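You operate a simulated robot arm through the tools that you are given. There is no shell and no other tool. Be economical: measure what you need, move in short steps, check, and stop when the job is done.

The job below is to be done with a simulated robot arm. You get a single attempt, and the scene is never put back.

## Task
Take the teal cap and leave it on the clear end of the long table. Take the purple cap from the top of the green-legged bench and put it in the big carton. Fetch the grey ring and set it on the lower shelf of the panel table. Put the folded cream cloth on the plywood board on rack 30 away on the front of the panel table. Fetch the black cup from the plywood board on rack 30 and set it on the top of the packing table. Put the gold cup on the plywood board on rack 30 away on the front edge of the bender bench. Fetch the medium black ring from the top of the packing table and set it on the plywood board on rack 30. Put one of the blue cards from the left end of the shade table on the lower shelf of the shade table. Put one of the orange cards from the left end of the shade table on the white wrap sheet on the top of the carpeted bench. Put the green sleeve on the lower shelf of the panel table. Fetch the clear bag and set it on the top of the grey cabinet. Fetch the small purple ring and set it on the near end of the carpeted bench. Put the small teal ring on the top of the carpeted bench away on the shelf of the side table. The order is free.

Only the result counts: the job must be done as asked and must still hold three seconds after the hand-in. Knocking over, shifting, dropping, spilling or breaking anything else fails it. A push-on lid holds only when it is set on centred and level and pressed home; a screw cap is set on level and turned clockwise until tight. Flat cloth is picked up by pressing the open fingertips on it (5 to 10 N) and closing them slowly along it; thin cloth reads only 2 to 8 mm in the jaws.

## Robot
A 7-joint arm with a fingered hand on a trunk, on a base that drives. Base frame: it is fixed to the floor where the robot stands at the start and does not move with it; the origin is under the middle of the robot, x ahead of it, y to its left, z up; the surface under the hand at the start is at about z = 0.82. Units: m, degrees, N and s.
With the tool pointing down near the work surface it reaches from about 0.4 to 0.74 m from the robot's upright axis, wherever it stands. Its first joint turns from -166.0 to 166.0 degrees. Places, roughly: big carton inside [-2.9, -0.8, 0.1]; black cup (7x7x3 cm) [0.6, -1.5, 0.7]; black ring [-0.75, -2.25, 0.75]; blue card (8x5x3 cm) [-2.4, -2.2, 0.8]; clear bag [-2.25, 1, 0.75]; clear end of the long table [0.8, 2.6, 0.8]; folded cream cloth (8x10x3 cm) [0.6, -1.2, 0.7]; front edge of the bender bench (13x26 cm) [-1.94, 3.08, 0.86]; front of the panel table (42x17 cm) [-1.26, -0.9, 0.84]; gold cup (8x8x3 cm) [0.8, -1.9, 0.7]; green sleeve (3x3x6 cm) [-2, 0.8, 0.8]; grey ring [0.5, -0.5, 0.75]; lower shelf of the panel table [-1.5, -0.9, 0.2]; lower shelf of the shade table [-2.6, -2.3, 0.2]; near end of the carpeted bench [-1.2, 1.2, 0.8]; orange card (8x5x3 cm) [-2.5, -2.2, 0.8]; plywood board on rack 30 [0.8, -1.7, 0.7]; purple cap (3x3x3 cm) [0.5, 0.2, 0.8]; shelf of the side table [-4.3, 2.6, 0.4]; small purple ring (3x3x2 cm) [-4.2, 2.4, 0.4]; small teal ring (3x3x2 cm) [-2.8, 1.3, 0.8]; teal cap (3x3x3 cm) [0.5, 0.1, 0.8]; top of the grey cabinet [-0.4, 3.2, 0.9]; top of the packing table [-0.9, -2.2, 0.8]; wrap sheet (20x10x3 cm) [-2.6, 1.5, 0.8]. Payload 3.4 kg.
The tool frame sits at the grasp point between the pads (the TCP): z along the fingers, y along the line on which they close. The tips reach 0.025 m beyond it. The gripper opens to 0.088 m. The gripper's body begins 0.029 m behind the TCP. The gripper is a hand of 3 fingers: y runs from the thumb to the fingers, the wrist lies at [-0.013, -0.106, -0.174] in the tool frame.
Orientation is told as [roll, pitch, yaw] about the base's x, y, z axes, in that order, counted from this pose: with the fingers straight down and the wrist toward the robot, the tool's x, y and z point along [0, 1, 0], [1, 0, 0] and [0, 0, -1] of the base frame.

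## Interface
- The arm moves only by the tool move_arm. Its argument "steps" is a list that holds one entry, the list of rows, each a list of 6 numbers: the shift along the base's x, y, z in m, then the turn, a rotation vector about the base's x, y, z in degrees. In form: [[[x, y, z, wx, wy, wz], ...]]. A call has 1 to 10 rows; each row shifts and turns the commanded pose from where the row before left it. Rows are played at 5 a second. More than 0.05 m and 8.6 degrees between two rows, and nothing of the call is played. A pose out of reach is approached as far as the arm can. The call stops where the force on the tool passes 40 N (or 10 N more than at its start, if that is more) or the arm is blocked; 0.2 s more then pass. In this call time passes only in rows, and 0.2 s behind the last. It gives the time, the measured TCP pose, the force on the tool (base axes), the opening and the grip force at its end, in the units of the frame above (readings bear some noise), with the torque about the TCP (base axes, N m) and any sound that the robot's microphone picked up, and new pictures: "pictures" is both (left out), scene, wrist or none.
- Cameras (640 x 400 px; columns grow to the right, rows downward): "scene" is now at [0.0171, 0.1306, 1.5061]; the picture's right is [-0.34, -0.94, 0.00], its down [-0.65, 0.23, -0.73] and it looks along [0.69, -0.25, -0.69] (base axes); focal length 289 px, centre (320, 200). "wrist" rides on the gripper at [0.058, -0.085, -0.099] in the tool frame; the picture's right is [-0.67, 0.35, -0.66], its down [-0.69, -0.63, 0.37] and it looks along [-0.29, 0.69, 0.66] (tool axes); focal length 261 px, centre (320, 200). There is no depth. A picture from a camera that has moved, and an enlarged one, comes with that camera's place and axes in the base frame and with its lens.
- raise_lower(by): slides the trunk up (or, below 0, down) by that many m; the arm and the scene camera ride with it, the base frame stays. It gives what a move gives, with no picture.
- drive_base(legs): drives the robot by 1 to 6 legs, each [ahead, left, turn to the left] in m, m and degrees, along the robot's own axes; the way and the turn of a leg run together, so that a leg with both is an arc; at most 1.5 m and 180 degrees a leg. The arm and the cameras ride along, it lands a little off, and it stops where it bumps. It gives what a move gives, and a new picture of the scene camera.
- set_fingers(index, middle, thumb_bend, thumb_turn): sets how far each is bent, from 0 (flat) to 1 (curled in); at 0.3 the hand is open as for a grip, at 0.7 the pads meet at the TCP. One left out holds its place. A second passes; each finger stops where it meets its share of the squeeze, and holds until it gets a number again. It is the only way to open and close the hand. It gives what a move gives, with no picture; readings hold the bend of each and the force on the fingers (four entries, about 0 where the hand has none), thumb and palm. thumb_turn goes from beside the hand (0) to across from the fingers (1), as for a grip.
- aim_head(pan, tilt): turns the head with the scene camera to pan (to the left, within 155 degrees either way) and tilt (down, from -29 to 69), counted from straight ahead of the robot. It gives what a move gives, and a new picture of the scene camera.
- enlarge(camera, box): a new picture of the part [left, top, right, bottom] of that camera's present view, enlarged. No time passes.
- hand_in(): hands the job in; it is judged then, once.

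Work in short steps. Places have to be worked out from the pictures, the camera data and where the tool is seen: move nearer, look again, correct. Check each grasp and each placing, and mend what went wrong. You have 588 turns and 360 pictures in all, those below and enlarged ones among them. Open the gripper and draw the arm clear of the work before you hand the job in, unless the task says otherwise; then end with one line.

The tools are called after ">>>" as a command line: name --argument value ..., lists and objects as JSON in quotes. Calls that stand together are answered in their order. move_arm: Moves the arm, as the interface text tells. Its arguments: {"type":"object","properties":{"steps":{"type":"array","items":{"type":"array","items":{"type":"array","items":{"type":"number"}}}},"pictures":{"type":"string","enum":["both","scene","wrist","none"]}},"required":["steps"]} The other tools are called the same way: raise_lower (by) slides the trunk up or down; set_fingers (index, middle, thumb_bend, thumb_turn) moves the fingers one by one; drive_base (legs) drives the base; aim_head (pan, tilt) turns the head that bears the scene camera; enlarge (camera, box) takes an enlarged picture of a part of a camera's view; hand_in () hands the job in.

At the start:

```text
clock: 0.0
tcp_pos: [0.4131, -0.2128, 1.0266]
ee_rot: [0.0, 0.0, -0.1]
force: [-0.1, -0.2, 0.3]
ft_torque: [0.0, 0.0, -0.03]
width: 0.0878
grip_force: 0.1
shape: jaw
bend: [0.3, 0.3, 0.3, 0.98]
finger forces: [0.0, 0.1, 0.0, 0.1, 0.0, 0.0]
trunk travel left (down, up): [-0.525, 0.065]
robot x, y, heading: [0.0019, -0.0009, -0.1]
head pan, tilt: [-19.7, 43.3]
```

scene: 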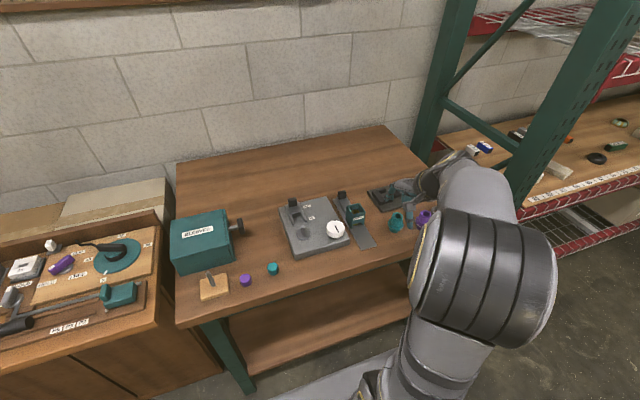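
wrist: 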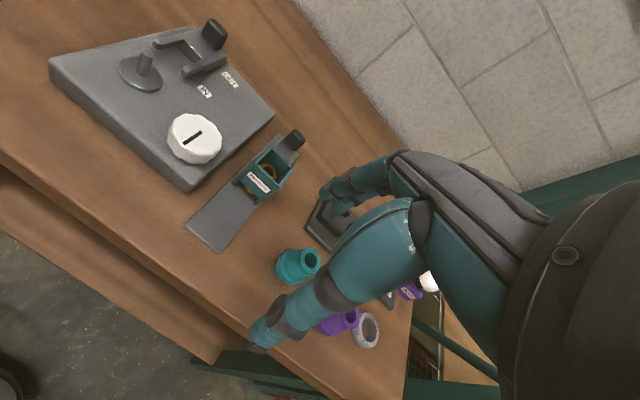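

The teal cap looks to be near (0.476, 0.100) and the purple cap near (0.463, 0.172). I'm moving above the teal cap first.

>>> move_arm --steps '[[[0.009, 0.045, 0, 0, 0, 0], [0.009, 0.045, 0, 0, 0, 0], [0.009, 0.045, 0, 0, 0, 0], [0.009, 0.045, 0, 0, 0, 0], [0.009, 0.045, 0, 0, 0, 0], [0.009, 0.045, 0, 0, 0, 0], [0.009, 0.043, -0.02, 0, 0, 0], [0, 0, -0.04, 0, 0, 0]]]'

```text
clock: 1.8
tcp_pos: [0.4747, 0.1005, 0.9676]
ee_rot: [0.0, -0.1, 0.1]
force: [0.2, -0.7, -0.2]
ft_torque: [-0.02, -0.03, -0.01]
width: 0.0877
grip_force: 0.0
shape: jaw
bend: [0.3, 0.3, 0.3, 0.98]
finger forces: [0.1, 0.0, 0.0, 0.1, 0.1, 0.1]
trunk travel left (down, up): [-0.525, 0.065]
robot x, y, heading: [-0.0026, -0.0008, 0.1]
head pan, tilt: [-19.7, 43.3]
camera scene: at [0.0174, 0.1308, 1.5061], right [-0.34, -0.94, 0.0], down [-0.65, 0.23, -0.73], along [0.69, -0.25, -0.69], focal length 289 px, centre (320, 200)
camera wrist: at [0.3891, 0.1579, 1.0661], right [0.35, -0.67, 0.66], down [-0.63, -0.69, -0.37], along [0.69, -0.28, -0.66], focal length 261 px, centre (320, 200)
```

scene: 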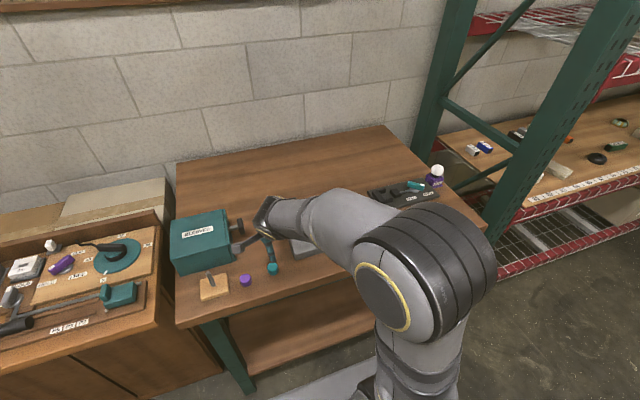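
wrist: 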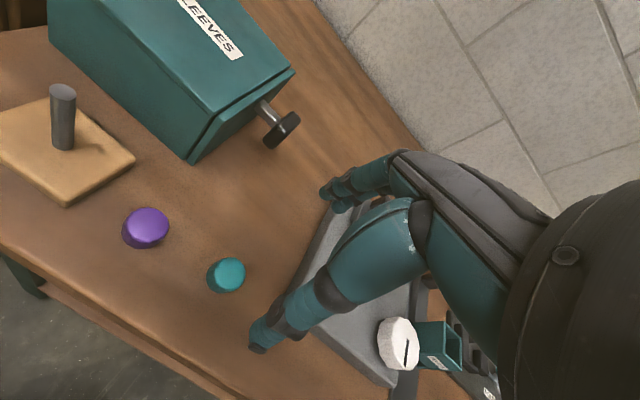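

The wrist view puts the teal cap at (0.477, 0.104). I'll descend over it to z≈0.848.

>>> move_arm --steps '[[[0.002, 0.003, -0.04, 0, 0, 0], [0, 0, -0.04, 0, 0, 0], [0, 0, -0.025, 0, 0, 0], [0, 0, -0.014, 0, 0, 0]]]' --pictures "wrist"

>>> set_fingers --index 0.7 --middle 0.7 --thumb_bend 0.7

```text
clock: 2.8
tcp_pos: [0.478, 0.102, 0.851]
ee_rot: [0.0, 0.0, -0.1]
force: [-0.9, 0.1, 0.4]
ft_torque: [-0.03, -0.01, 0.03]
width: 0.0876
grip_force: 0.0
shape: jaw
bend: [0.3, 0.3, 0.3, 0.98]
finger forces: [0.0, 0.0, 0.0, 0.0, 0.0, 0.0]
trunk travel left (down, up): [-0.525, 0.065]
robot x, y, heading: [-0.0002, 0.0001, -0.1]
head pan, tilt: [-19.7, 43.3]
camera wrist: at [0.3937, 0.1606, 0.9485], right [0.35, -0.67, 0.66], down [-0.63, -0.69, -0.37], along [0.69, -0.29, -0.66], focal length 261 px, centre (320, 200)
```

wrist: 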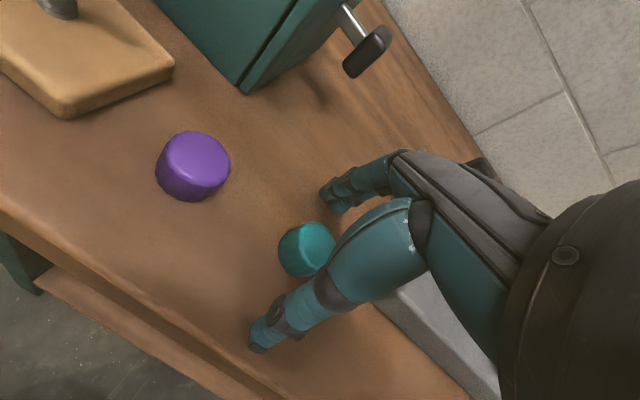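

```text
clock: 3.8
tcp_pos: [0.4789, 0.1021, 0.8497]
ee_rot: [0.0, 0.0, -0.1]
force: [0.0, -0.1, 1.1]
ft_torque: [-0.01, -0.01, 0.01]
width: 0.0195
grip_force: 9.3
shape: fingers
bend: [0.62, 0.65, 0.6, 0.96]
finger forces: [4.8, 4.1, 0.1, 0.0, 9.1, 0.0]
trunk travel left (down, up): [-0.525, 0.065]
robot x, y, heading: [-0.0003, -0.0007, 0.1]
head pan, tilt: [-19.7, 43.3]
```

The grip reads 9.3 N at 0.0195 m width. I'll lift and check.

>>> move_arm --steps '[[[0, 0, 0.03, 0, 0, 0], [0, 0, 0.04, 0, 0, 0], [0, 0, 0.05, 0, 0, 0], [-0.02, 0, 0.05, 0, 0, 0], [-0.03, -0.02, 0.03, 0, 0, 0]]]' --pictures "wrist"

>>> aim_head --pan 90 --tilt 30

```text
refused: row 4 steps farther than a row can; nothing moved
```

```text
clock: 5.7
tcp_pos: [0.4783, 0.1034, 0.85]
ee_rot: [-0.1, 0.0, -0.1]
force: [-0.3, -0.1, -0.6]
ft_torque: [-0.01, 0.01, -0.01]
width: 0.0193
grip_force: 8.3
shape: fingers
bend: [0.62, 0.65, 0.6, 0.96]
finger forces: [4.9, 4.1, 0.1, 0.0, 9.2, 0.0]
trunk travel left (down, up): [-0.525, 0.065]
robot x, y, heading: [0.001, -0.0015, 0.2]
head pan, tilt: [90.0, 30.0]
camera scene: at [-0.0607, 0.249, 1.5263], right [1.0, 0.0, 0.0], down [0.0, -0.5, -0.87], along [0.0, 0.87, -0.5], focal length 289 px, centre (320, 200)
```

scene: 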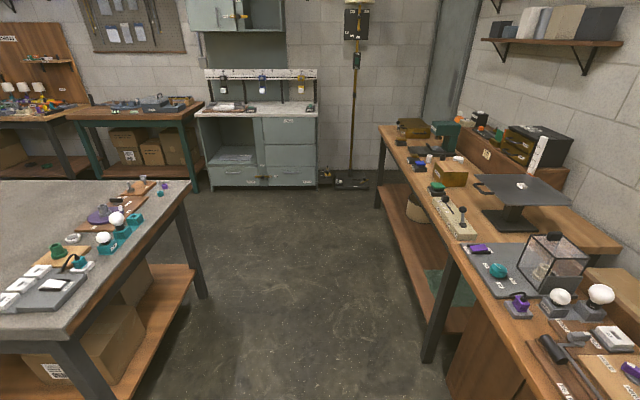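

Row 4 was too large, so I'm repeating the lift with smaller rows.

>>> move_arm --steps '[[[0, 0, 0.03, 0, 0, 0], [0, 0, 0.04, 0, 0, 0], [0, 0, 0.05, 0, 0, 0], [-0.02, 0, 0.04, 0, 0, 0], [-0.03, -0.02, 0.03, 0, 0, 0]]]' --pictures "wrist"

>>> enlarge --camera "scene" --box '[360, 100, 600, 250]'

```text
clock: 6.9
tcp_pos: [0.4297, 0.0818, 1.0374]
ee_rot: [0.0, 0.0, 0.0]
force: [0.1, 0.2, -1.1]
ft_torque: [0.0, -0.01, 0.0]
width: 0.0189
grip_force: 8.0
shape: fingers
bend: [0.62, 0.65, 0.6, 0.96]
finger forces: [4.7, 3.8, 0.1, 0.1, 8.6, 0.1]
trunk travel left (down, up): [-0.525, 0.065]
robot x, y, heading: [-0.0003, 0.001, 0.1]
head pan, tilt: [90.0, 30.0]
camera wrist: at [0.3454, 0.1408, 1.1367], right [0.35, -0.67, 0.66], down [-0.63, -0.69, -0.37], along [0.69, -0.28, -0.66], focal length 261 px, centre (320, 200)
```

wrist: 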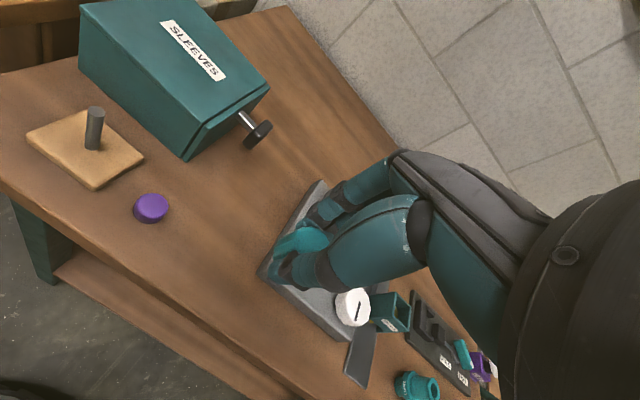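

```text
2.67 times, centred on (480, 175) of scene
camera zoom: at [-0.0615, 0.2488, 1.5263], right [1.0, 0.0, 0.0], down [0.0, -0.5, -0.87], along [0.0, 0.87, -0.5], focal length 770 px, centre (-107, 267)
```

zoom: 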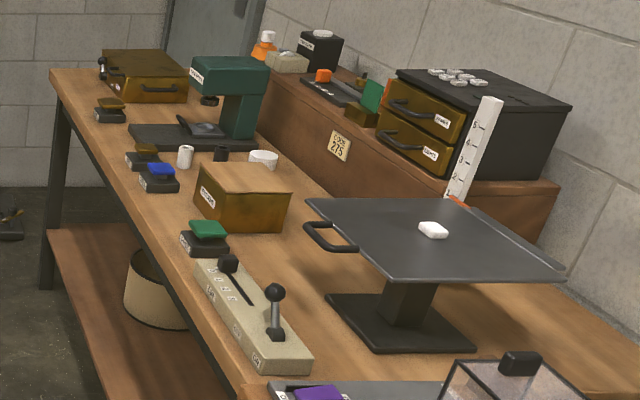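

The cap is held. I'll back off slightly and strafe left along the table toward its far end to look.

>>> drive_base --legs '[[-0.17, 0, 0], [0, 1.3, 0], [0, 0.8, 0]]'

>>> aim_head --pan 25 --tilt 30

```text
clock: 18.4
tcp_pos: [0.2803, 2.1993, 1.0376]
ee_rot: [0.1, 0.1, 0.0]
force: [-0.1, 0.2, 0.1]
ft_torque: [0.0, -0.02, 0.02]
width: 0.0189
grip_force: 8.8
shape: fingers
bend: [0.62, 0.65, 0.6, 0.96]
finger forces: [4.6, 3.7, 0.1, 0.0, 8.6, 0.0]
trunk travel left (down, up): [-0.525, 0.065]
robot x, y, heading: [-0.1484, 2.1138, -0.1]
head pan, tilt: [90.0, 30.0]
camera scene: at [-0.211, 2.3665, 1.5262], right [1.0, 0.0, 0.0], down [0.0, -0.5, -0.87], along [0.0, 0.87, -0.5], focal length 289 px, centre (320, 200)
```

scene: 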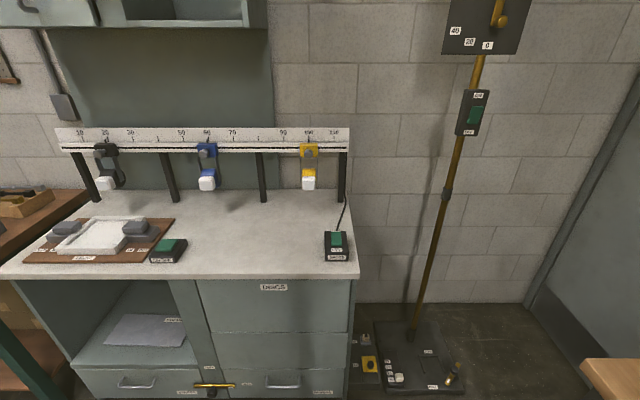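

```text
clock: 19.8
tcp_pos: [0.2799, 2.1979, 1.0365]
ee_rot: [0.0, 0.0, -0.2]
force: [1.0, -0.7, -1.3]
ft_torque: [-0.02, 0.0, -0.05]
width: 0.0189
grip_force: 8.5
shape: fingers
bend: [0.62, 0.65, 0.6, 0.96]
finger forces: [4.6, 3.7, 0.0, 0.1, 8.6, 0.0]
trunk travel left (down, up): [-0.525, 0.065]
robot x, y, heading: [-0.1495, 2.1191, -0.2]
head pan, tilt: [25.0, 30.0]
camera scene: at [-0.1291, 2.314, 1.5263], right [0.42, -0.91, 0.0], down [-0.45, -0.21, -0.87], along [0.79, 0.36, -0.5], focal length 289 px, centre (320, 200)
```

scene: 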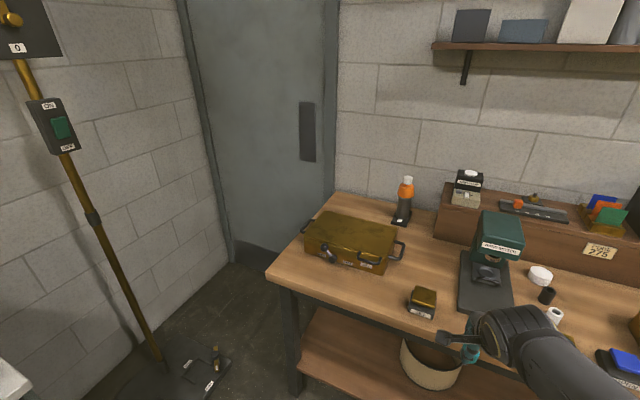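

The clear end spans roughly x 0.46–1.06 and y 2.35–2.78, with a case at x 0.62–0.82, y 2.40–2.60. I'll place the cap to the left of the case at about (0.72, 2.68), so I'm driving closer.

>>> drive_base --legs '[[0, 0.48, 0], [0.2, 0, 0]]'

>>> aim_head --pan 15 --tilt 42

```text
clock: 23.8
tcp_pos: [0.4873, 2.6656, 1.0356]
ee_rot: [0.1, -0.1, -0.8]
force: [0.6, 0.3, -0.1]
ft_torque: [0.02, -0.03, 0.02]
width: 0.019
grip_force: 9.0
shape: fingers
bend: [0.62, 0.65, 0.6, 0.96]
finger forces: [4.6, 3.8, 0.0, 0.1, 8.6, 0.0]
trunk travel left (down, up): [-0.525, 0.065]
robot x, y, heading: [0.0509, 2.5889, -0.6]
head pan, tilt: [25.0, 30.0]
camera scene: at [0.079, 2.7849, 1.5263], right [0.41, -0.91, 0.0], down [-0.46, -0.2, -0.87], along [0.79, 0.35, -0.5], focal length 289 px, centre (320, 200)
```

scene: 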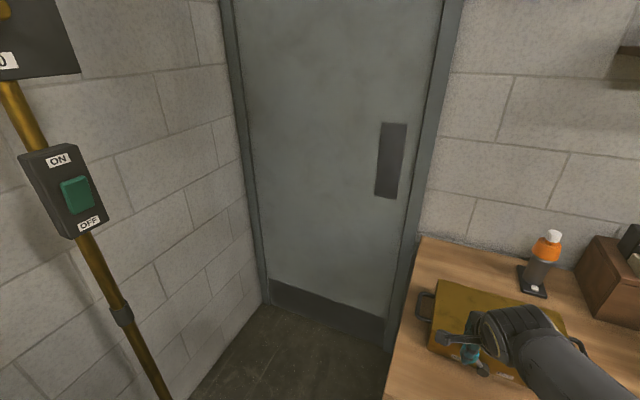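

```text
clock: 24.6
tcp_pos: [0.4864, 2.665, 1.0366]
ee_rot: [-0.1, 0.0, -0.9]
force: [-0.3, 0.3, -0.8]
ft_torque: [-0.01, 0.0, 0.01]
width: 0.019
grip_force: 8.4
shape: fingers
bend: [0.62, 0.65, 0.6, 0.96]
finger forces: [4.6, 3.8, 0.0, 0.1, 8.5, 0.0]
trunk travel left (down, up): [-0.525, 0.065]
robot x, y, heading: [0.0519, 2.5878, -1.0]
head pan, tilt: [15.0, 42.0]
camera scene: at [0.0769, 2.7684, 1.5081], right [0.24, -0.97, 0.0], down [-0.65, -0.16, -0.74], along [0.72, 0.18, -0.67], focal length 289 px, centre (320, 200)
```

scene: 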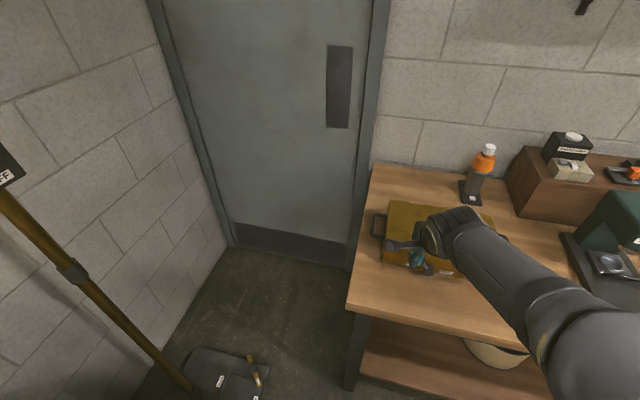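

The case with its handle fills y 2.40–2.75, so the free area is the front strip at x 0.46–0.60. I'll place the cap at about (0.525, 2.62), so I'm moving above it and partway down.

>>> move_arm --steps '[[[0.02, -0.02, -0.03, 0, 0, 0], [0.015, -0.025, -0.03, 0, 0, 0], [0, 0, -0.04, 0, 0, 0]]]'

```text
clock: 25.4
tcp_pos: [0.525, 2.6222, 0.9393]
ee_rot: [0.0, 0.0, -1.0]
force: [-0.3, 0.1, -0.9]
ft_torque: [-0.03, 0.01, 0.0]
width: 0.0188
grip_force: 8.4
shape: fingers
bend: [0.62, 0.66, 0.6, 0.96]
finger forces: [4.3, 3.7, 0.0, 0.1, 8.2, 0.0]
trunk travel left (down, up): [-0.525, 0.065]
robot x, y, heading: [0.056, 2.5863, -0.9]
head pan, tilt: [15.0, 42.0]
camera scene: at [0.0771, 2.7684, 1.508], right [0.24, -0.97, 0.0], down [-0.65, -0.16, -0.74], along [0.72, 0.18, -0.67], focal length 289 px, centre (320, 200)
camera wrist: at [0.4407, 2.6812, 1.0383], right [0.34, -0.68, 0.66], down [-0.64, -0.68, -0.37], along [0.69, -0.3, -0.66], focal length 261 px, centre (320, 200)
```

scene: 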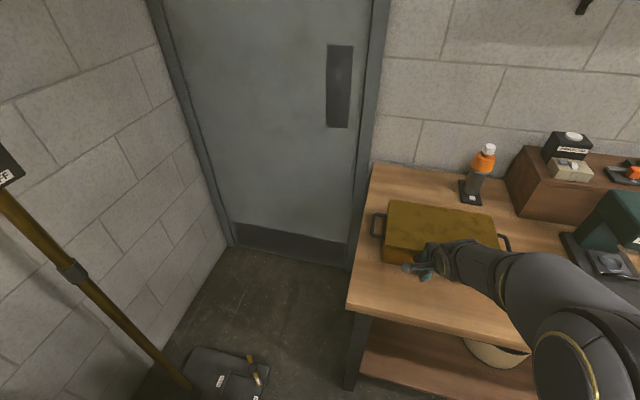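
wrist: 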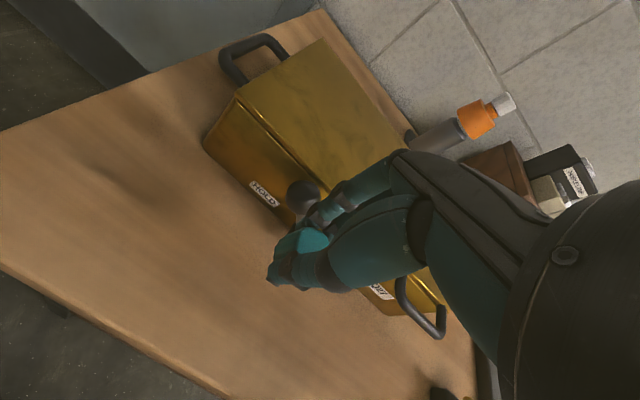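

A latch knob sticks out at about (0.60, 2.62). I'll shift to (0.515, 2.69) and lower to contact.

>>> move_arm --steps '[[[-0.01, 0.04, 0, 0, 0, 0], [0, 0.03, 0, 0, 0, 0], [0, 0, -0.04, 0, 0, 0], [0, 0, -0.03, 0, 0, 0], [0, 0, -0.01, 0, 0, 0]]]' --pictures "wrist"

```text
clock: 26.6
tcp_pos: [0.5107, 2.6895, 0.8562]
ee_rot: [0.0, 0.0, -0.8]
force: [0.2, 0.4, -1.1]
ft_torque: [-0.02, 0.04, -0.01]
width: 0.0182
grip_force: 8.1
shape: fingers
bend: [0.63, 0.66, 0.61, 0.96]
finger forces: [3.9, 3.7, 0.1, 0.0, 7.9, 0.0]
trunk travel left (down, up): [-0.525, 0.065]
robot x, y, heading: [0.0534, 2.5862, -0.7]
head pan, tilt: [15.0, 42.0]
camera wrist: at [0.4271, 2.7495, 0.956], right [0.34, -0.67, 0.66], down [-0.64, -0.68, -0.37], along [0.69, -0.3, -0.66], focal length 261 px, centre (320, 200)
```

wrist: 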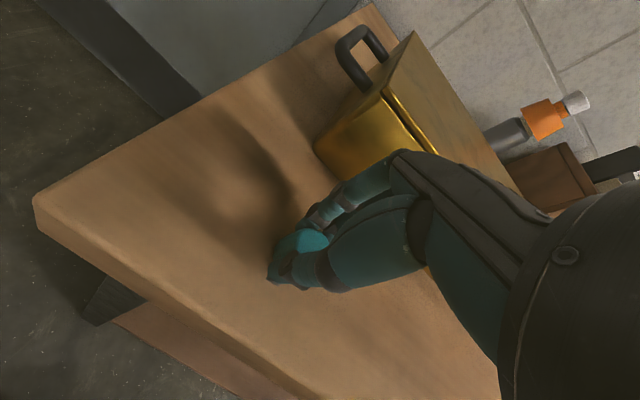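

Almost at the surface. I'll descend in 3 mm steps and watch the force.

>>> move_arm --steps '[[[0, 0, -0.004, 0, 0, 0], [0, 0, -0.003, 0, 0, 0], [0, 0, -0.003, 0, 0, 0]]]' --pictures "none"

```text
clock: 27.4
tcp_pos: [0.5106, 2.6912, 0.8489]
ee_rot: [0.1, -0.1, -1.0]
force: [1.0, -0.6, 9.3]
ft_torque: [-0.04, 0.01, 0.02]
width: 0.0177
grip_force: 9.2
shape: fingers
bend: [0.63, 0.66, 0.61, 0.96]
finger forces: [4.1, 5.3, 0.0, 0.0, 8.9, 0.0]
trunk travel left (down, up): [-0.525, 0.065]
robot x, y, heading: [0.0546, 2.5903, -1.2]
head pan, tilt: [15.0, 42.0]
```

Contact at 9 N. I'll release partway, open gently, then lift.

>>> set_fingers --index 0.5 --middle 0.5 --thumb_bend 0.45

>>> move_arm --steps '[[[0, 0, 0.03, 0, 0, 0], [0, 0, 0.04, 0, 0, 0], [-0.02, 0, 0.04, 0, 0, 0], [-0.03, 0, 0.03, 0, 0, 0]]]' --pictures "wrist"

```text
clock: 28.4
tcp_pos: [0.5102, 2.6893, 0.846]
ee_rot: [0.1, -0.1, -0.9]
force: [-3.8, 1.0, 10.8]
ft_torque: [0.01, -0.2, 0.03]
width: 0.0458
grip_force: 5.1
shape: fingers
bend: [0.51, 0.53, 0.45, 0.97]
finger forces: [4.6, 6.0, 0.1, 0.0, 0.0, 0.0]
trunk travel left (down, up): [-0.525, 0.065]
robot x, y, heading: [0.0515, 2.591, -0.9]
head pan, tilt: [15.0, 42.0]
```

```text
clock: 29.4
tcp_pos: [0.4588, 2.6902, 0.9881]
ee_rot: [-0.1, -0.1, -0.9]
force: [-0.6, 0.7, 0.5]
ft_torque: [0.02, 0.01, -0.02]
width: 0.0467
grip_force: 0.1
shape: fingers
bend: [0.5, 0.5, 0.45, 0.97]
finger forces: [0.0, 0.0, 0.0, 0.0, 0.0, 0.0]
trunk travel left (down, up): [-0.525, 0.065]
robot x, y, heading: [0.0553, 2.5936, -0.7]
head pan, tilt: [15.0, 42.0]
camera wrist: at [0.3757, 2.7498, 1.0873], right [0.34, -0.67, 0.66], down [-0.64, -0.68, -0.37], along [0.69, -0.3, -0.66], focal length 261 px, centre (320, 200)
```

wrist: 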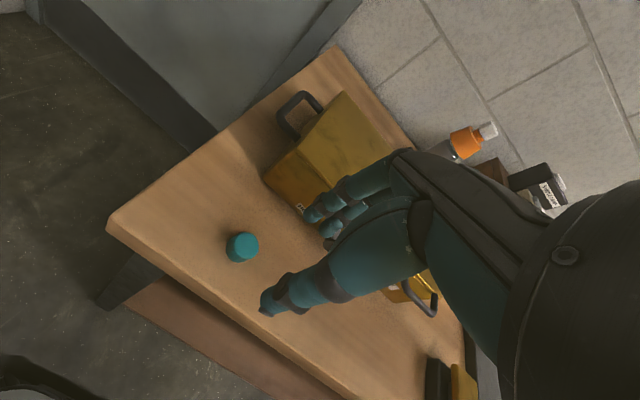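

The teal cap stands on the clear end at about (0.50, 2.69). Next is the grey ring near (0.505, -0.455), so I'm driving back.

>>> drive_base --legs '[[-0.18, 0, 0.9], [0, -1.5, 0], [0, -1.49, 0], [0.1, 0, 0]]'

>>> aim_head --pan -15 --tilt 45

>>> set_fingers --index 0.3 --middle 0.3 --thumb_bend 0.3

```text
clock: 45.4
tcp_pos: [0.4819, -0.21, 0.9871]
ee_rot: [0.0, 0.0, 3.3]
force: [-0.2, -0.7, 0.3]
ft_torque: [0.0, 0.0, 0.0]
width: 0.0469
grip_force: 0.1
shape: fingers
bend: [0.5, 0.5, 0.45, 0.97]
finger forces: [0.1, 0.1, 0.1, 0.1, 0.0, 0.0]
trunk travel left (down, up): [-0.525, 0.065]
robot x, y, heading: [0.0844, -0.3391, 3.4]
head pan, tilt: [15.0, 42.0]
camera scene: at [0.0952, -0.1599, 1.508], right [0.31, -0.95, 0.0], down [-0.64, -0.21, -0.74], along [0.71, 0.23, -0.67], focal length 289 px, centre (320, 200)
```

scene: 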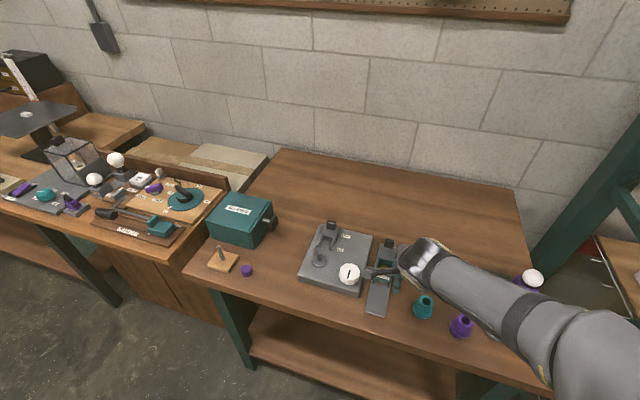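

```text
clock: 46.3
tcp_pos: [0.4814, -0.2101, 0.9874]
ee_rot: [0.0, 0.0, 3.3]
force: [-0.2, -0.3, -0.6]
ft_torque: [0.01, 0.01, 0.0]
width: 0.0466
grip_force: 0.1
shape: fingers
bend: [0.5, 0.5, 0.45, 0.97]
finger forces: [0.1, 0.0, 0.0, 0.0, 0.0, 0.0]
trunk travel left (down, up): [-0.525, 0.065]
robot x, y, heading: [0.0851, -0.34, 3.3]
head pan, tilt: [-15.0, 45.0]
camera scene: at [0.0945, -0.2027, 1.5037], right [-0.2, -0.98, 0.0], down [-0.69, 0.14, -0.71], along [0.69, -0.14, -0.71], focal length 289 px, centre (320, 200)
```

scene: 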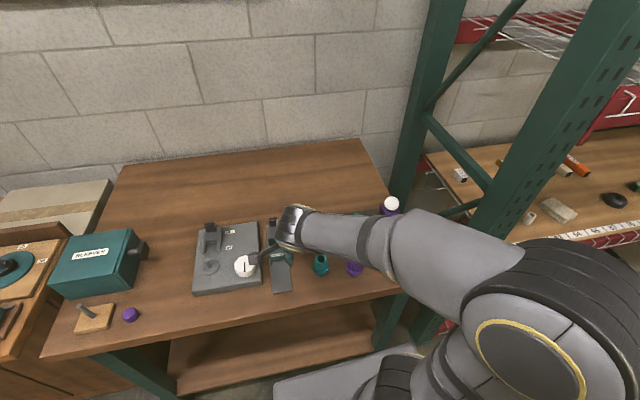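

```text
clock: 47.3
tcp_pos: [0.4814, -0.2101, 0.9871]
ee_rot: [0.0, 0.0, 3.3]
force: [-0.6, -0.8, -0.1]
ft_torque: [0.01, 0.0, -0.06]
width: 0.0843
grip_force: 0.1
shape: fingers
bend: [0.3, 0.3, 0.3, 0.97]
finger forces: [0.0, 0.0, 0.1, 0.0, 0.0, 0.0]
trunk travel left (down, up): [-0.525, 0.065]
robot x, y, heading: [0.0826, -0.3424, 3.2]
head pan, tilt: [-15.0, 45.0]
```

The arm hides the ring. I'll move toward it and look with the wrist camera.

>>> move_arm --steps '[[[-0.01, -0.03, 0.03, 0, 0, 0], [-0.01, -0.045, 0.0, 0, 0, 0], [0, -0.045, 0, 0, 0, 0], [0, -0.045, 0, 0, 0, 0]]]' --pictures "wrist"

```text
clock: 48.3
tcp_pos: [0.46, -0.3777, 1.0141]
ee_rot: [0.1, 0.1, 3.2]
force: [-0.2, -0.8, 0.1]
ft_torque: [-0.05, 0.0, 0.01]
width: 0.0846
grip_force: 0.1
shape: fingers
bend: [0.3, 0.3, 0.3, 0.97]
finger forces: [0.0, 0.0, 0.1, 0.0, 0.0, 0.0]
trunk travel left (down, up): [-0.525, 0.065]
robot x, y, heading: [0.0838, -0.3416, 3.3]
head pan, tilt: [-15.0, 45.0]
camera wrist: at [0.3715, -0.3242, 1.1143], right [0.39, -0.65, 0.65], down [-0.59, -0.72, -0.37], along [0.71, -0.24, -0.66], focal length 261 px, centre (320, 200)
```

wrist: 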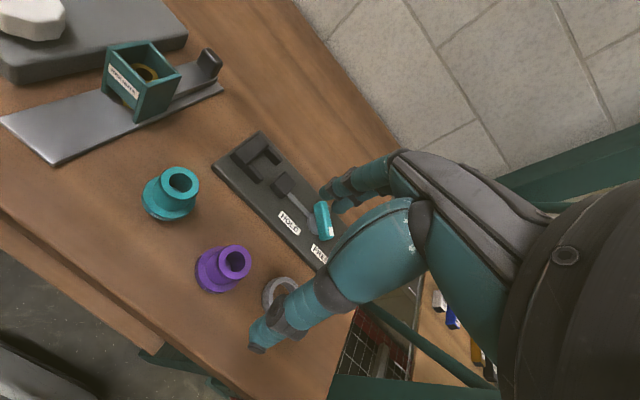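

The grey ring is at (0.511, -0.448), about 4.5 cm across. I'll preshape narrower and descend over it.

>>> set_fingers --index 0.4 --middle 0.4 --thumb_bend 0.38

>>> move_arm --steps '[[[0.02, -0.035, -0.02, 0, 0, 0], [0.031, -0.035, -0.01, 0, 0, 0], [0, 0, -0.04, 0, 0, 0], [0, 0, -0.03, 0, 0, 0]]]' --pictures "wrist"

```text
clock: 49.3
tcp_pos: [0.46, -0.3759, 1.0149]
ee_rot: [-0.1, 0.0, 3.4]
force: [-0.2, -0.7, 0.5]
ft_torque: [0.04, -0.01, 0.02]
width: 0.0665
grip_force: 0.0
shape: fingers
bend: [0.4, 0.4, 0.38, 0.97]
finger forces: [0.0, 0.1, 0.1, 0.0, 0.1, 0.0]
trunk travel left (down, up): [-0.525, 0.065]
robot x, y, heading: [0.0912, -0.3402, 3.2]
head pan, tilt: [-15.0, 45.0]
```

```text
clock: 50.3
tcp_pos: [0.5114, -0.4467, 0.9201]
ee_rot: [0.0, 0.0, 3.3]
force: [1.1, -0.9, 0.8]
ft_torque: [0.0, 0.01, -0.01]
width: 0.0664
grip_force: 0.0
shape: fingers
bend: [0.4, 0.4, 0.38, 0.97]
finger forces: [0.0, 0.0, 0.1, 0.0, 0.0, 0.0]
trunk travel left (down, up): [-0.525, 0.065]
robot x, y, heading: [0.0839, -0.3433, 3.5]
head pan, tilt: [-15.0, 45.0]
camera wrist: at [0.4239, -0.3938, 1.018], right [0.39, -0.65, 0.66], down [-0.59, -0.72, -0.37], along [0.71, -0.25, -0.66], focal length 261 px, centre (320, 200)
```

wrist: 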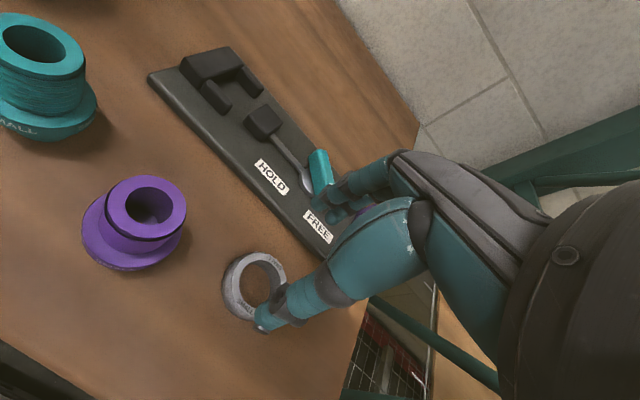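

The ring refines to (0.508, -0.458). I'll adjust and descend in small rows.

>>> move_arm --steps '[[[-0.004, -0.011, -0.02, 0, 0, 0], [0, 0, -0.025, 0, 0, 0], [0, 0, -0.015, 0, 0, 0], [0, 0, -0.009, 0, 0, 0]]]' --pictures "wrist"

```text
clock: 51.3
tcp_pos: [0.5087, -0.4571, 0.848]
ee_rot: [-0.1, -0.1, 3.3]
force: [0.3, 0.2, 5.5]
ft_torque: [-0.05, -0.27, 0.04]
width: 0.0662
grip_force: 3.4
shape: fingers
bend: [0.4, 0.39, 0.38, 0.97]
finger forces: [0.1, 6.3, 0.0, 0.1, 0.0, 0.0]
trunk travel left (down, up): [-0.525, 0.065]
robot x, y, heading: [0.0846, -0.3448, 3.4]
head pan, tilt: [-15.0, 45.0]
camera wrist: at [0.4207, -0.4041, 0.9467], right [0.38, -0.65, 0.66], down [-0.59, -0.72, -0.37], along [0.71, -0.25, -0.66], focal length 261 px, centre (320, 200)
```

wrist: 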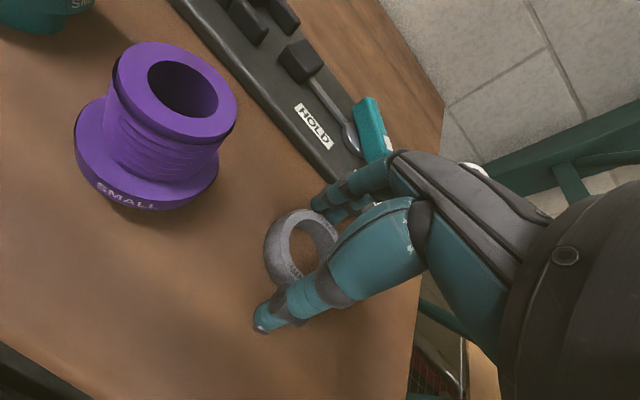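

The middle finger touches something, likely the plate edge. I'll raise 3 mm, shift back 4 mm and close.

>>> move_arm --steps '[[[-0.005, 0, 0.004, 0, 0, 0]]]' --pictures "none"

>>> set_fingers --index 0.7 --middle 0.7 --thumb_bend 0.7

>>> move_arm --steps '[[[0, 0, 0.03, 0, 0, 0], [0, 0, 0.04, 0, 0, 0], [0, 0, 0.04, 0, 0, 0], [-0.02, 0, 0.04, 0, 0, 0], [-0.04, 0, 0.02, 0, 0, 0]]]' --pictures "wrist"

```text
clock: 51.7
tcp_pos: [0.5032, -0.457, 0.8506]
ee_rot: [0.0, 0.0, 3.2]
force: [-0.5, 0.3, 0.0]
ft_torque: [-0.03, 0.0, -0.01]
width: 0.0661
grip_force: 0.0
shape: fingers
bend: [0.4, 0.4, 0.38, 0.97]
finger forces: [0.0, 0.1, 0.0, 0.0, 0.0, 0.0]
trunk travel left (down, up): [-0.525, 0.065]
robot x, y, heading: [0.0886, -0.3396, 3.6]
head pan, tilt: [-15.0, 45.0]
```

```text
clock: 52.7
tcp_pos: [0.5043, -0.4571, 0.8517]
ee_rot: [0.0, 0.0, 3.3]
force: [0.3, -0.2, 0.0]
ft_torque: [-0.01, 0.01, 0.0]
width: 0.0383
grip_force: 14.4
shape: fingers
bend: [0.58, 0.61, 0.49, 0.96]
finger forces: [6.8, 7.7, 0.1, 0.0, 13.8, 0.1]
trunk travel left (down, up): [-0.525, 0.065]
robot x, y, heading: [0.0866, -0.3422, 3.5]
head pan, tilt: [-15.0, 45.0]
```

```text
clock: 53.9
tcp_pos: [0.4435, -0.4551, 1.0235]
ee_rot: [0.1, 0.1, 3.2]
force: [-0.3, 1.7, -0.9]
ft_torque: [0.01, -0.01, 0.0]
width: 0.0376
grip_force: 14.5
shape: fingers
bend: [0.59, 0.61, 0.49, 0.96]
finger forces: [6.9, 7.7, 0.1, 0.1, 13.2, 0.0]
trunk travel left (down, up): [-0.525, 0.065]
robot x, y, heading: [0.0872, -0.3429, 3.3]
head pan, tilt: [-15.0, 45.0]
camera wrist: at [0.3556, -0.4018, 1.1223], right [0.39, -0.65, 0.66], down [-0.59, -0.72, -0.36], along [0.71, -0.25, -0.66], focal length 261 px, centre (320, 200)
```

wrist: 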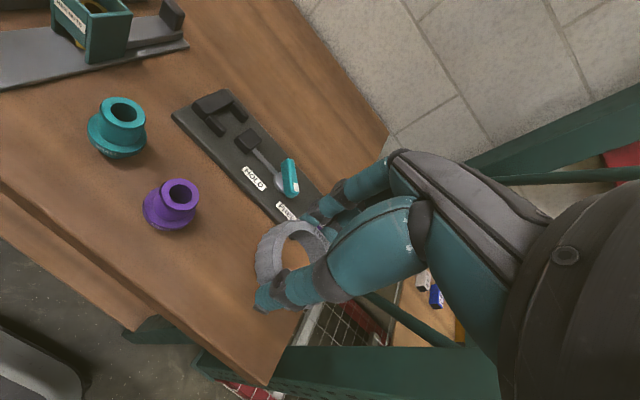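

The ring is held. I'll back off and turn toward the panel table to look.

>>> drive_base --legs '[[-0.35, 0, 0], [0, 0, -155]]'

>>> aim_head --pan 25 --tilt 30

```text
clock: 62.3
tcp_pos: [-0.6306, -0.4368, 1.0213]
ee_rot: [0.0, 0.0, -147.5]
force: [0.6, 0.9, -0.5]
ft_torque: [0.04, 0.02, 0.0]
width: 0.0372
grip_force: 13.4
shape: fingers
bend: [0.59, 0.61, 0.49, 0.96]
finger forces: [6.7, 7.5, 0.0, 0.0, 12.7, 0.1]
trunk travel left (down, up): [-0.525, 0.065]
robot x, y, heading: [-0.2606, -0.3595, -147.4]
head pan, tilt: [-15.0, 45.0]
camera scene: at [-0.2031, -0.4851, 1.5037], right [-0.3, 0.95, 0.0], down [0.67, 0.21, -0.71], along [-0.67, -0.21, -0.71], focal length 289 px, centre (320, 200)
```

scene: 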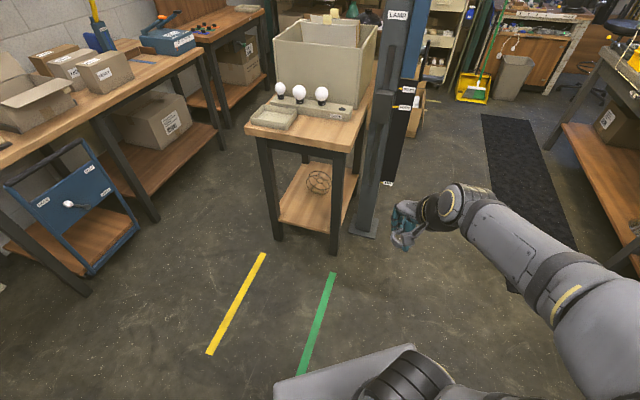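

```text
clock: 63.4
tcp_pos: [-0.6299, -0.4364, 1.0223]
ee_rot: [0.1, 0.0, -147.5]
force: [-0.3, -0.4, -0.4]
ft_torque: [0.02, -0.05, 0.01]
width: 0.0373
grip_force: 13.3
shape: fingers
bend: [0.59, 0.61, 0.49, 0.96]
finger forces: [6.9, 7.5, 0.0, 0.1, 12.7, 0.1]
trunk travel left (down, up): [-0.525, 0.065]
robot x, y, heading: [-0.2583, -0.3632, -147.5]
head pan, tilt: [25.0, 30.0]
camera scene: at [-0.1741, -0.5369, 1.5263], right [-0.84, 0.54, 0.0], down [0.27, 0.42, -0.87], along [-0.47, -0.73, -0.5], focal length 289 px, centre (320, 200)
```

scene: 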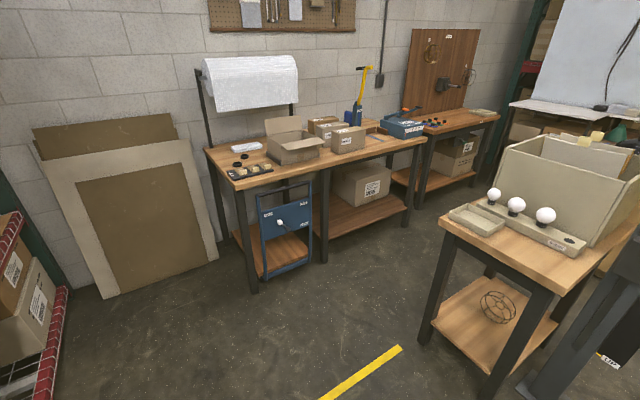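

The ring goes on the front part of the panel table's lower shelf, around (-1.26, -0.85, 0.2). I'll drive in front of it, facing -x.

>>> drive_base --legs '[[0, 0, -32.5], [0.2, 0.5, 0]]'

>>> aim_head --pan 0 --tilt 50

```text
clock: 68.1
tcp_pos: [-0.8119, -0.7371, 1.0228]
ee_rot: [0.0, 0.1, -178.9]
force: [1.0, 0.2, -0.4]
ft_torque: [0.0, -0.02, -0.03]
width: 0.0369
grip_force: 13.5
shape: fingers
bend: [0.59, 0.61, 0.49, 0.96]
finger forces: [6.8, 7.4, 0.0, 0.1, 12.6, 0.0]
trunk travel left (down, up): [-0.525, 0.065]
robot x, y, heading: [-0.4559, -0.8594, -178.8]
head pan, tilt: [25.0, 30.0]
camera scene: at [-0.4749, -1.0605, 1.5263], right [-0.44, 0.9, 0.0], down [0.45, 0.22, -0.87], along [-0.78, -0.38, -0.5], focal length 289 px, centre (320, 200)
```

scene: 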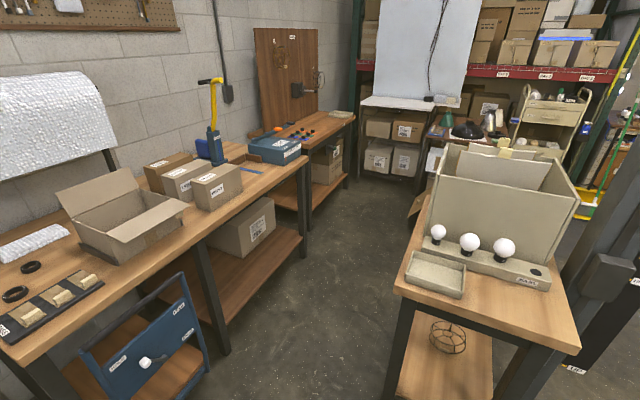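

```text
clock: 69.0
tcp_pos: [-0.8119, -0.7372, 1.022]
ee_rot: [0.0, 0.0, -178.8]
force: [-0.7, 0.4, -0.4]
ft_torque: [0.0, 0.03, 0.0]
width: 0.0373
grip_force: 13.5
shape: fingers
bend: [0.59, 0.61, 0.49, 0.96]
finger forces: [6.8, 7.5, 0.0, 0.1, 12.6, 0.0]
trunk travel left (down, up): [-0.525, 0.065]
robot x, y, heading: [-0.4563, -0.862, -179.0]
head pan, tilt: [0.0, 50.0]
camera scene: at [-0.4707, -1.0219, 1.4968], right [-0.02, 1.0, 0.0], down [0.77, 0.02, -0.64], along [-0.64, -0.01, -0.77], focal length 289 px, centre (320, 200)
```

scene: 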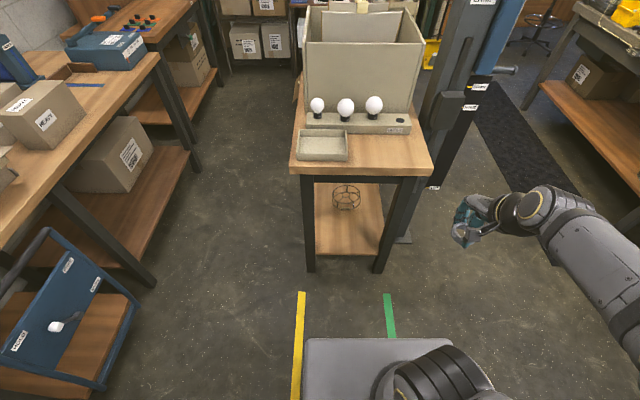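

The shelf front edge is at x≈-1.20, z≈0.2, and the table top's front edge is at x -1.145. I'll drive a bit closer and lower the trunk.

>>> drive_base --legs '[[0.22, 0, 0]]'

>>> raise_lower --by -0.5

>>> move_arm --steps '[[[0, -0.04, 0, 0, 0, 0], [0, -0.04, 0, 0, 0, 0], [0, -0.03, -0.03, 0, 0, 0], [0, 0, -0.05, 0, 0, 0], [0, 0, -0.05, 0, 0, 0], [0, 0, -0.05, 0, 0, 0], [0, 0, -0.04, 0, 0, 0]]]' --pictures "both"

```text
clock: 70.7
tcp_pos: [-1.0291, -0.7382, 1.0216]
ee_rot: [-0.1, 0.0, -179.2]
force: [-0.5, 0.1, 0.3]
ft_torque: [-0.03, 0.0, -0.01]
width: 0.0372
grip_force: 13.4
shape: fingers
bend: [0.59, 0.61, 0.49, 0.96]
finger forces: [6.8, 7.4, 0.0, 0.0, 12.5, 0.1]
trunk travel left (down, up): [-0.525, 0.065]
robot x, y, heading: [-0.6715, -0.8717, -179.3]
head pan, tilt: [0.0, 50.0]
camera scene: at [-0.6887, -1.0257, 1.4968], right [-0.01, 1.0, 0.0], down [0.77, 0.01, -0.64], along [-0.64, -0.01, -0.77], focal length 289 px, centre (320, 200)
```

scene: 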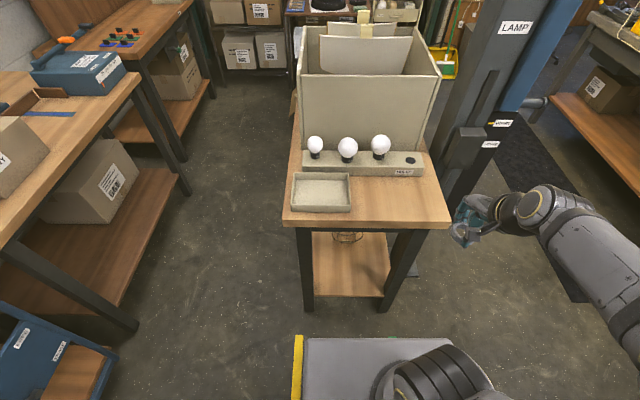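

```text
refused: -0.5 is not a number from -0.4 to 0.4
```

```text
clock: 72.2
tcp_pos: [-1.0689, -0.8387, 0.8164]
ee_rot: [-0.2, 0.0, -179.4]
force: [-0.3, -0.6, -0.4]
ft_torque: [0.09, 0.02, -0.02]
width: 0.0362
grip_force: 12.9
shape: fingers
bend: [0.6, 0.62, 0.5, 0.96]
finger forces: [6.5, 7.3, 0.0, 0.1, 11.8, 0.1]
out of reach, approached as far as the arm can: row 3, 4, 5
trunk travel left (down, up): [-0.525, 0.065]
robot x, y, heading: [-0.671, -0.8708, -179.0]
head pan, tilt: [0.0, 50.0]
camera scene: at [-0.6906, -1.0274, 1.4966], right [-0.01, 1.0, 0.0], down [0.77, 0.01, -0.64], along [-0.64, -0.01, -0.77], focal length 289 px, centre (320, 200)
camera wrist: at [-0.9826, -0.8961, 0.9154], right [-0.36, 0.66, 0.66], down [0.62, 0.69, -0.36], along [-0.7, 0.28, -0.66], focal length 261 px, centre (320, 200)
```

scene: 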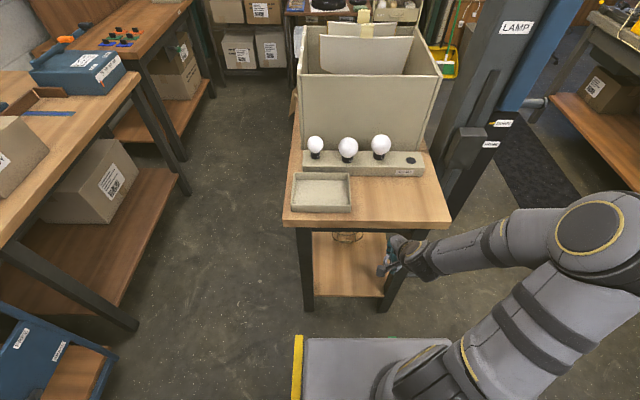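
wrist: 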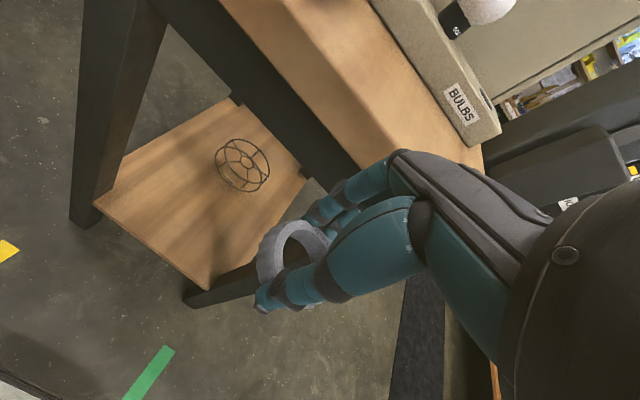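

The trunk takes at most 0.4 m per call. I'll back the base off a little for clearance from the table edge, then lower 0.4.

>>> drive_base --legs '[[-0.06, 0, 0]]'

>>> raise_lower --by -0.4

>>> move_arm --steps '[[[-0.03, 0, -0.02, 0, 0, 0], [-0.04, 0, -0.03, 0, 0, 0], [-0.04, 0, -0.03, 0, 0, 0]]]' --pictures "both"

```text
clock: 73.2
tcp_pos: [-1.0063, -0.8381, 0.8165]
ee_rot: [0.1, 0.1, -179.2]
force: [-0.1, 0.2, 0.0]
ft_torque: [-0.01, 0.0, -0.01]
width: 0.0361
grip_force: 12.7
shape: fingers
bend: [0.6, 0.62, 0.5, 0.96]
finger forces: [6.4, 7.3, 0.0, 0.1, 11.9, 0.0]
trunk travel left (down, up): [-0.525, 0.065]
robot x, y, heading: [-0.6105, -0.8688, -178.9]
head pan, tilt: [0.0, 50.0]
camera scene: at [-0.6264, -1.0248, 1.4968], right [-0.01, 1.0, 0.0], down [0.77, 0.01, -0.64], along [-0.64, -0.01, -0.77], focal length 289 px, centre (320, 200)
```

scene: 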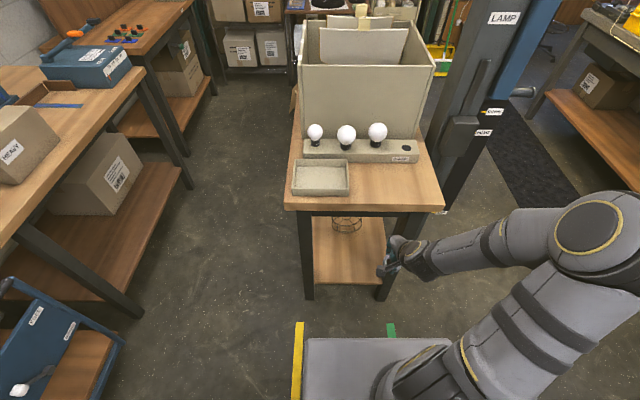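

```text
clock: 77.0
tcp_pos: [-1.0053, -0.8392, 0.4161]
ee_rot: [-0.1, 0.0, -179.2]
force: [-0.1, 0.4, -0.8]
ft_torque: [0.03, 0.01, 0.0]
width: 0.0362
grip_force: 12.8
shape: fingers
bend: [0.6, 0.62, 0.5, 0.96]
finger forces: [6.4, 7.1, 0.0, 0.0, 11.8, 0.0]
trunk travel left (down, up): [-0.125, 0.465]
robot x, y, heading: [-0.6125, -0.867, -179.1]
head pan, tilt: [0.0, 50.0]
```

```text
clock: 77.8
tcp_pos: [-1.1178, -0.8385, 0.3354]
ee_rot: [-0.1, 0.0, -179.1]
force: [0.5, 0.0, 0.5]
ft_torque: [0.0, 0.02, -0.01]
width: 0.036
grip_force: 13.3
shape: fingers
bend: [0.6, 0.62, 0.5, 0.96]
finger forces: [6.4, 7.1, 0.1, 0.0, 11.7, 0.1]
trunk travel left (down, up): [-0.125, 0.465]
robot x, y, heading: [-0.6095, -0.8687, -179.0]
head pan, tilt: [0.0, 50.0]
camera scene: at [-0.6271, -1.0248, 1.0968], right [-0.01, 1.0, 0.0], down [0.77, 0.01, -0.64], along [-0.64, -0.01, -0.77], focal length 289 px, centre (320, 200)
camera wrist: at [-1.0311, -0.8944, 0.4351], right [-0.36, 0.66, 0.66], down [0.62, 0.7, -0.37], along [-0.7, 0.28, -0.66], focal length 261 px, centre (320, 200)
```

scene: 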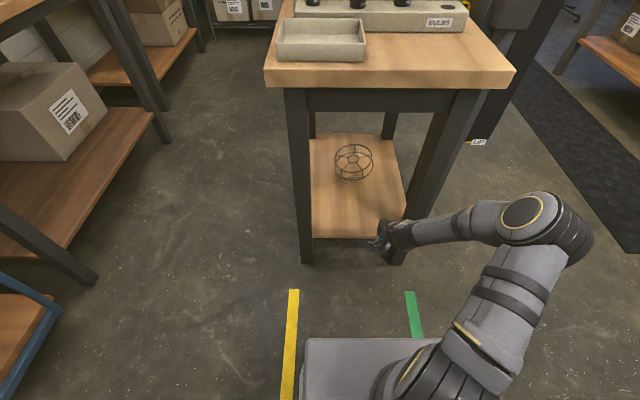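
wrist: 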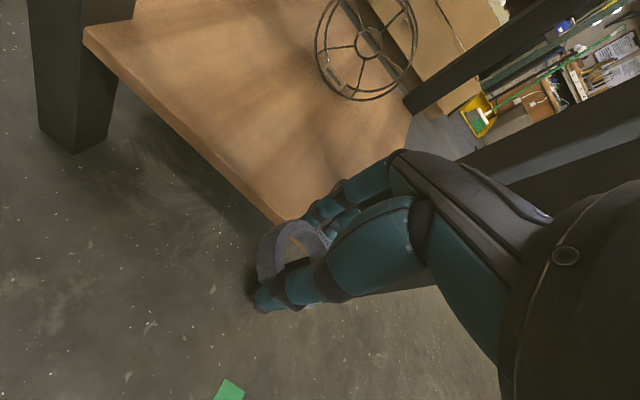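

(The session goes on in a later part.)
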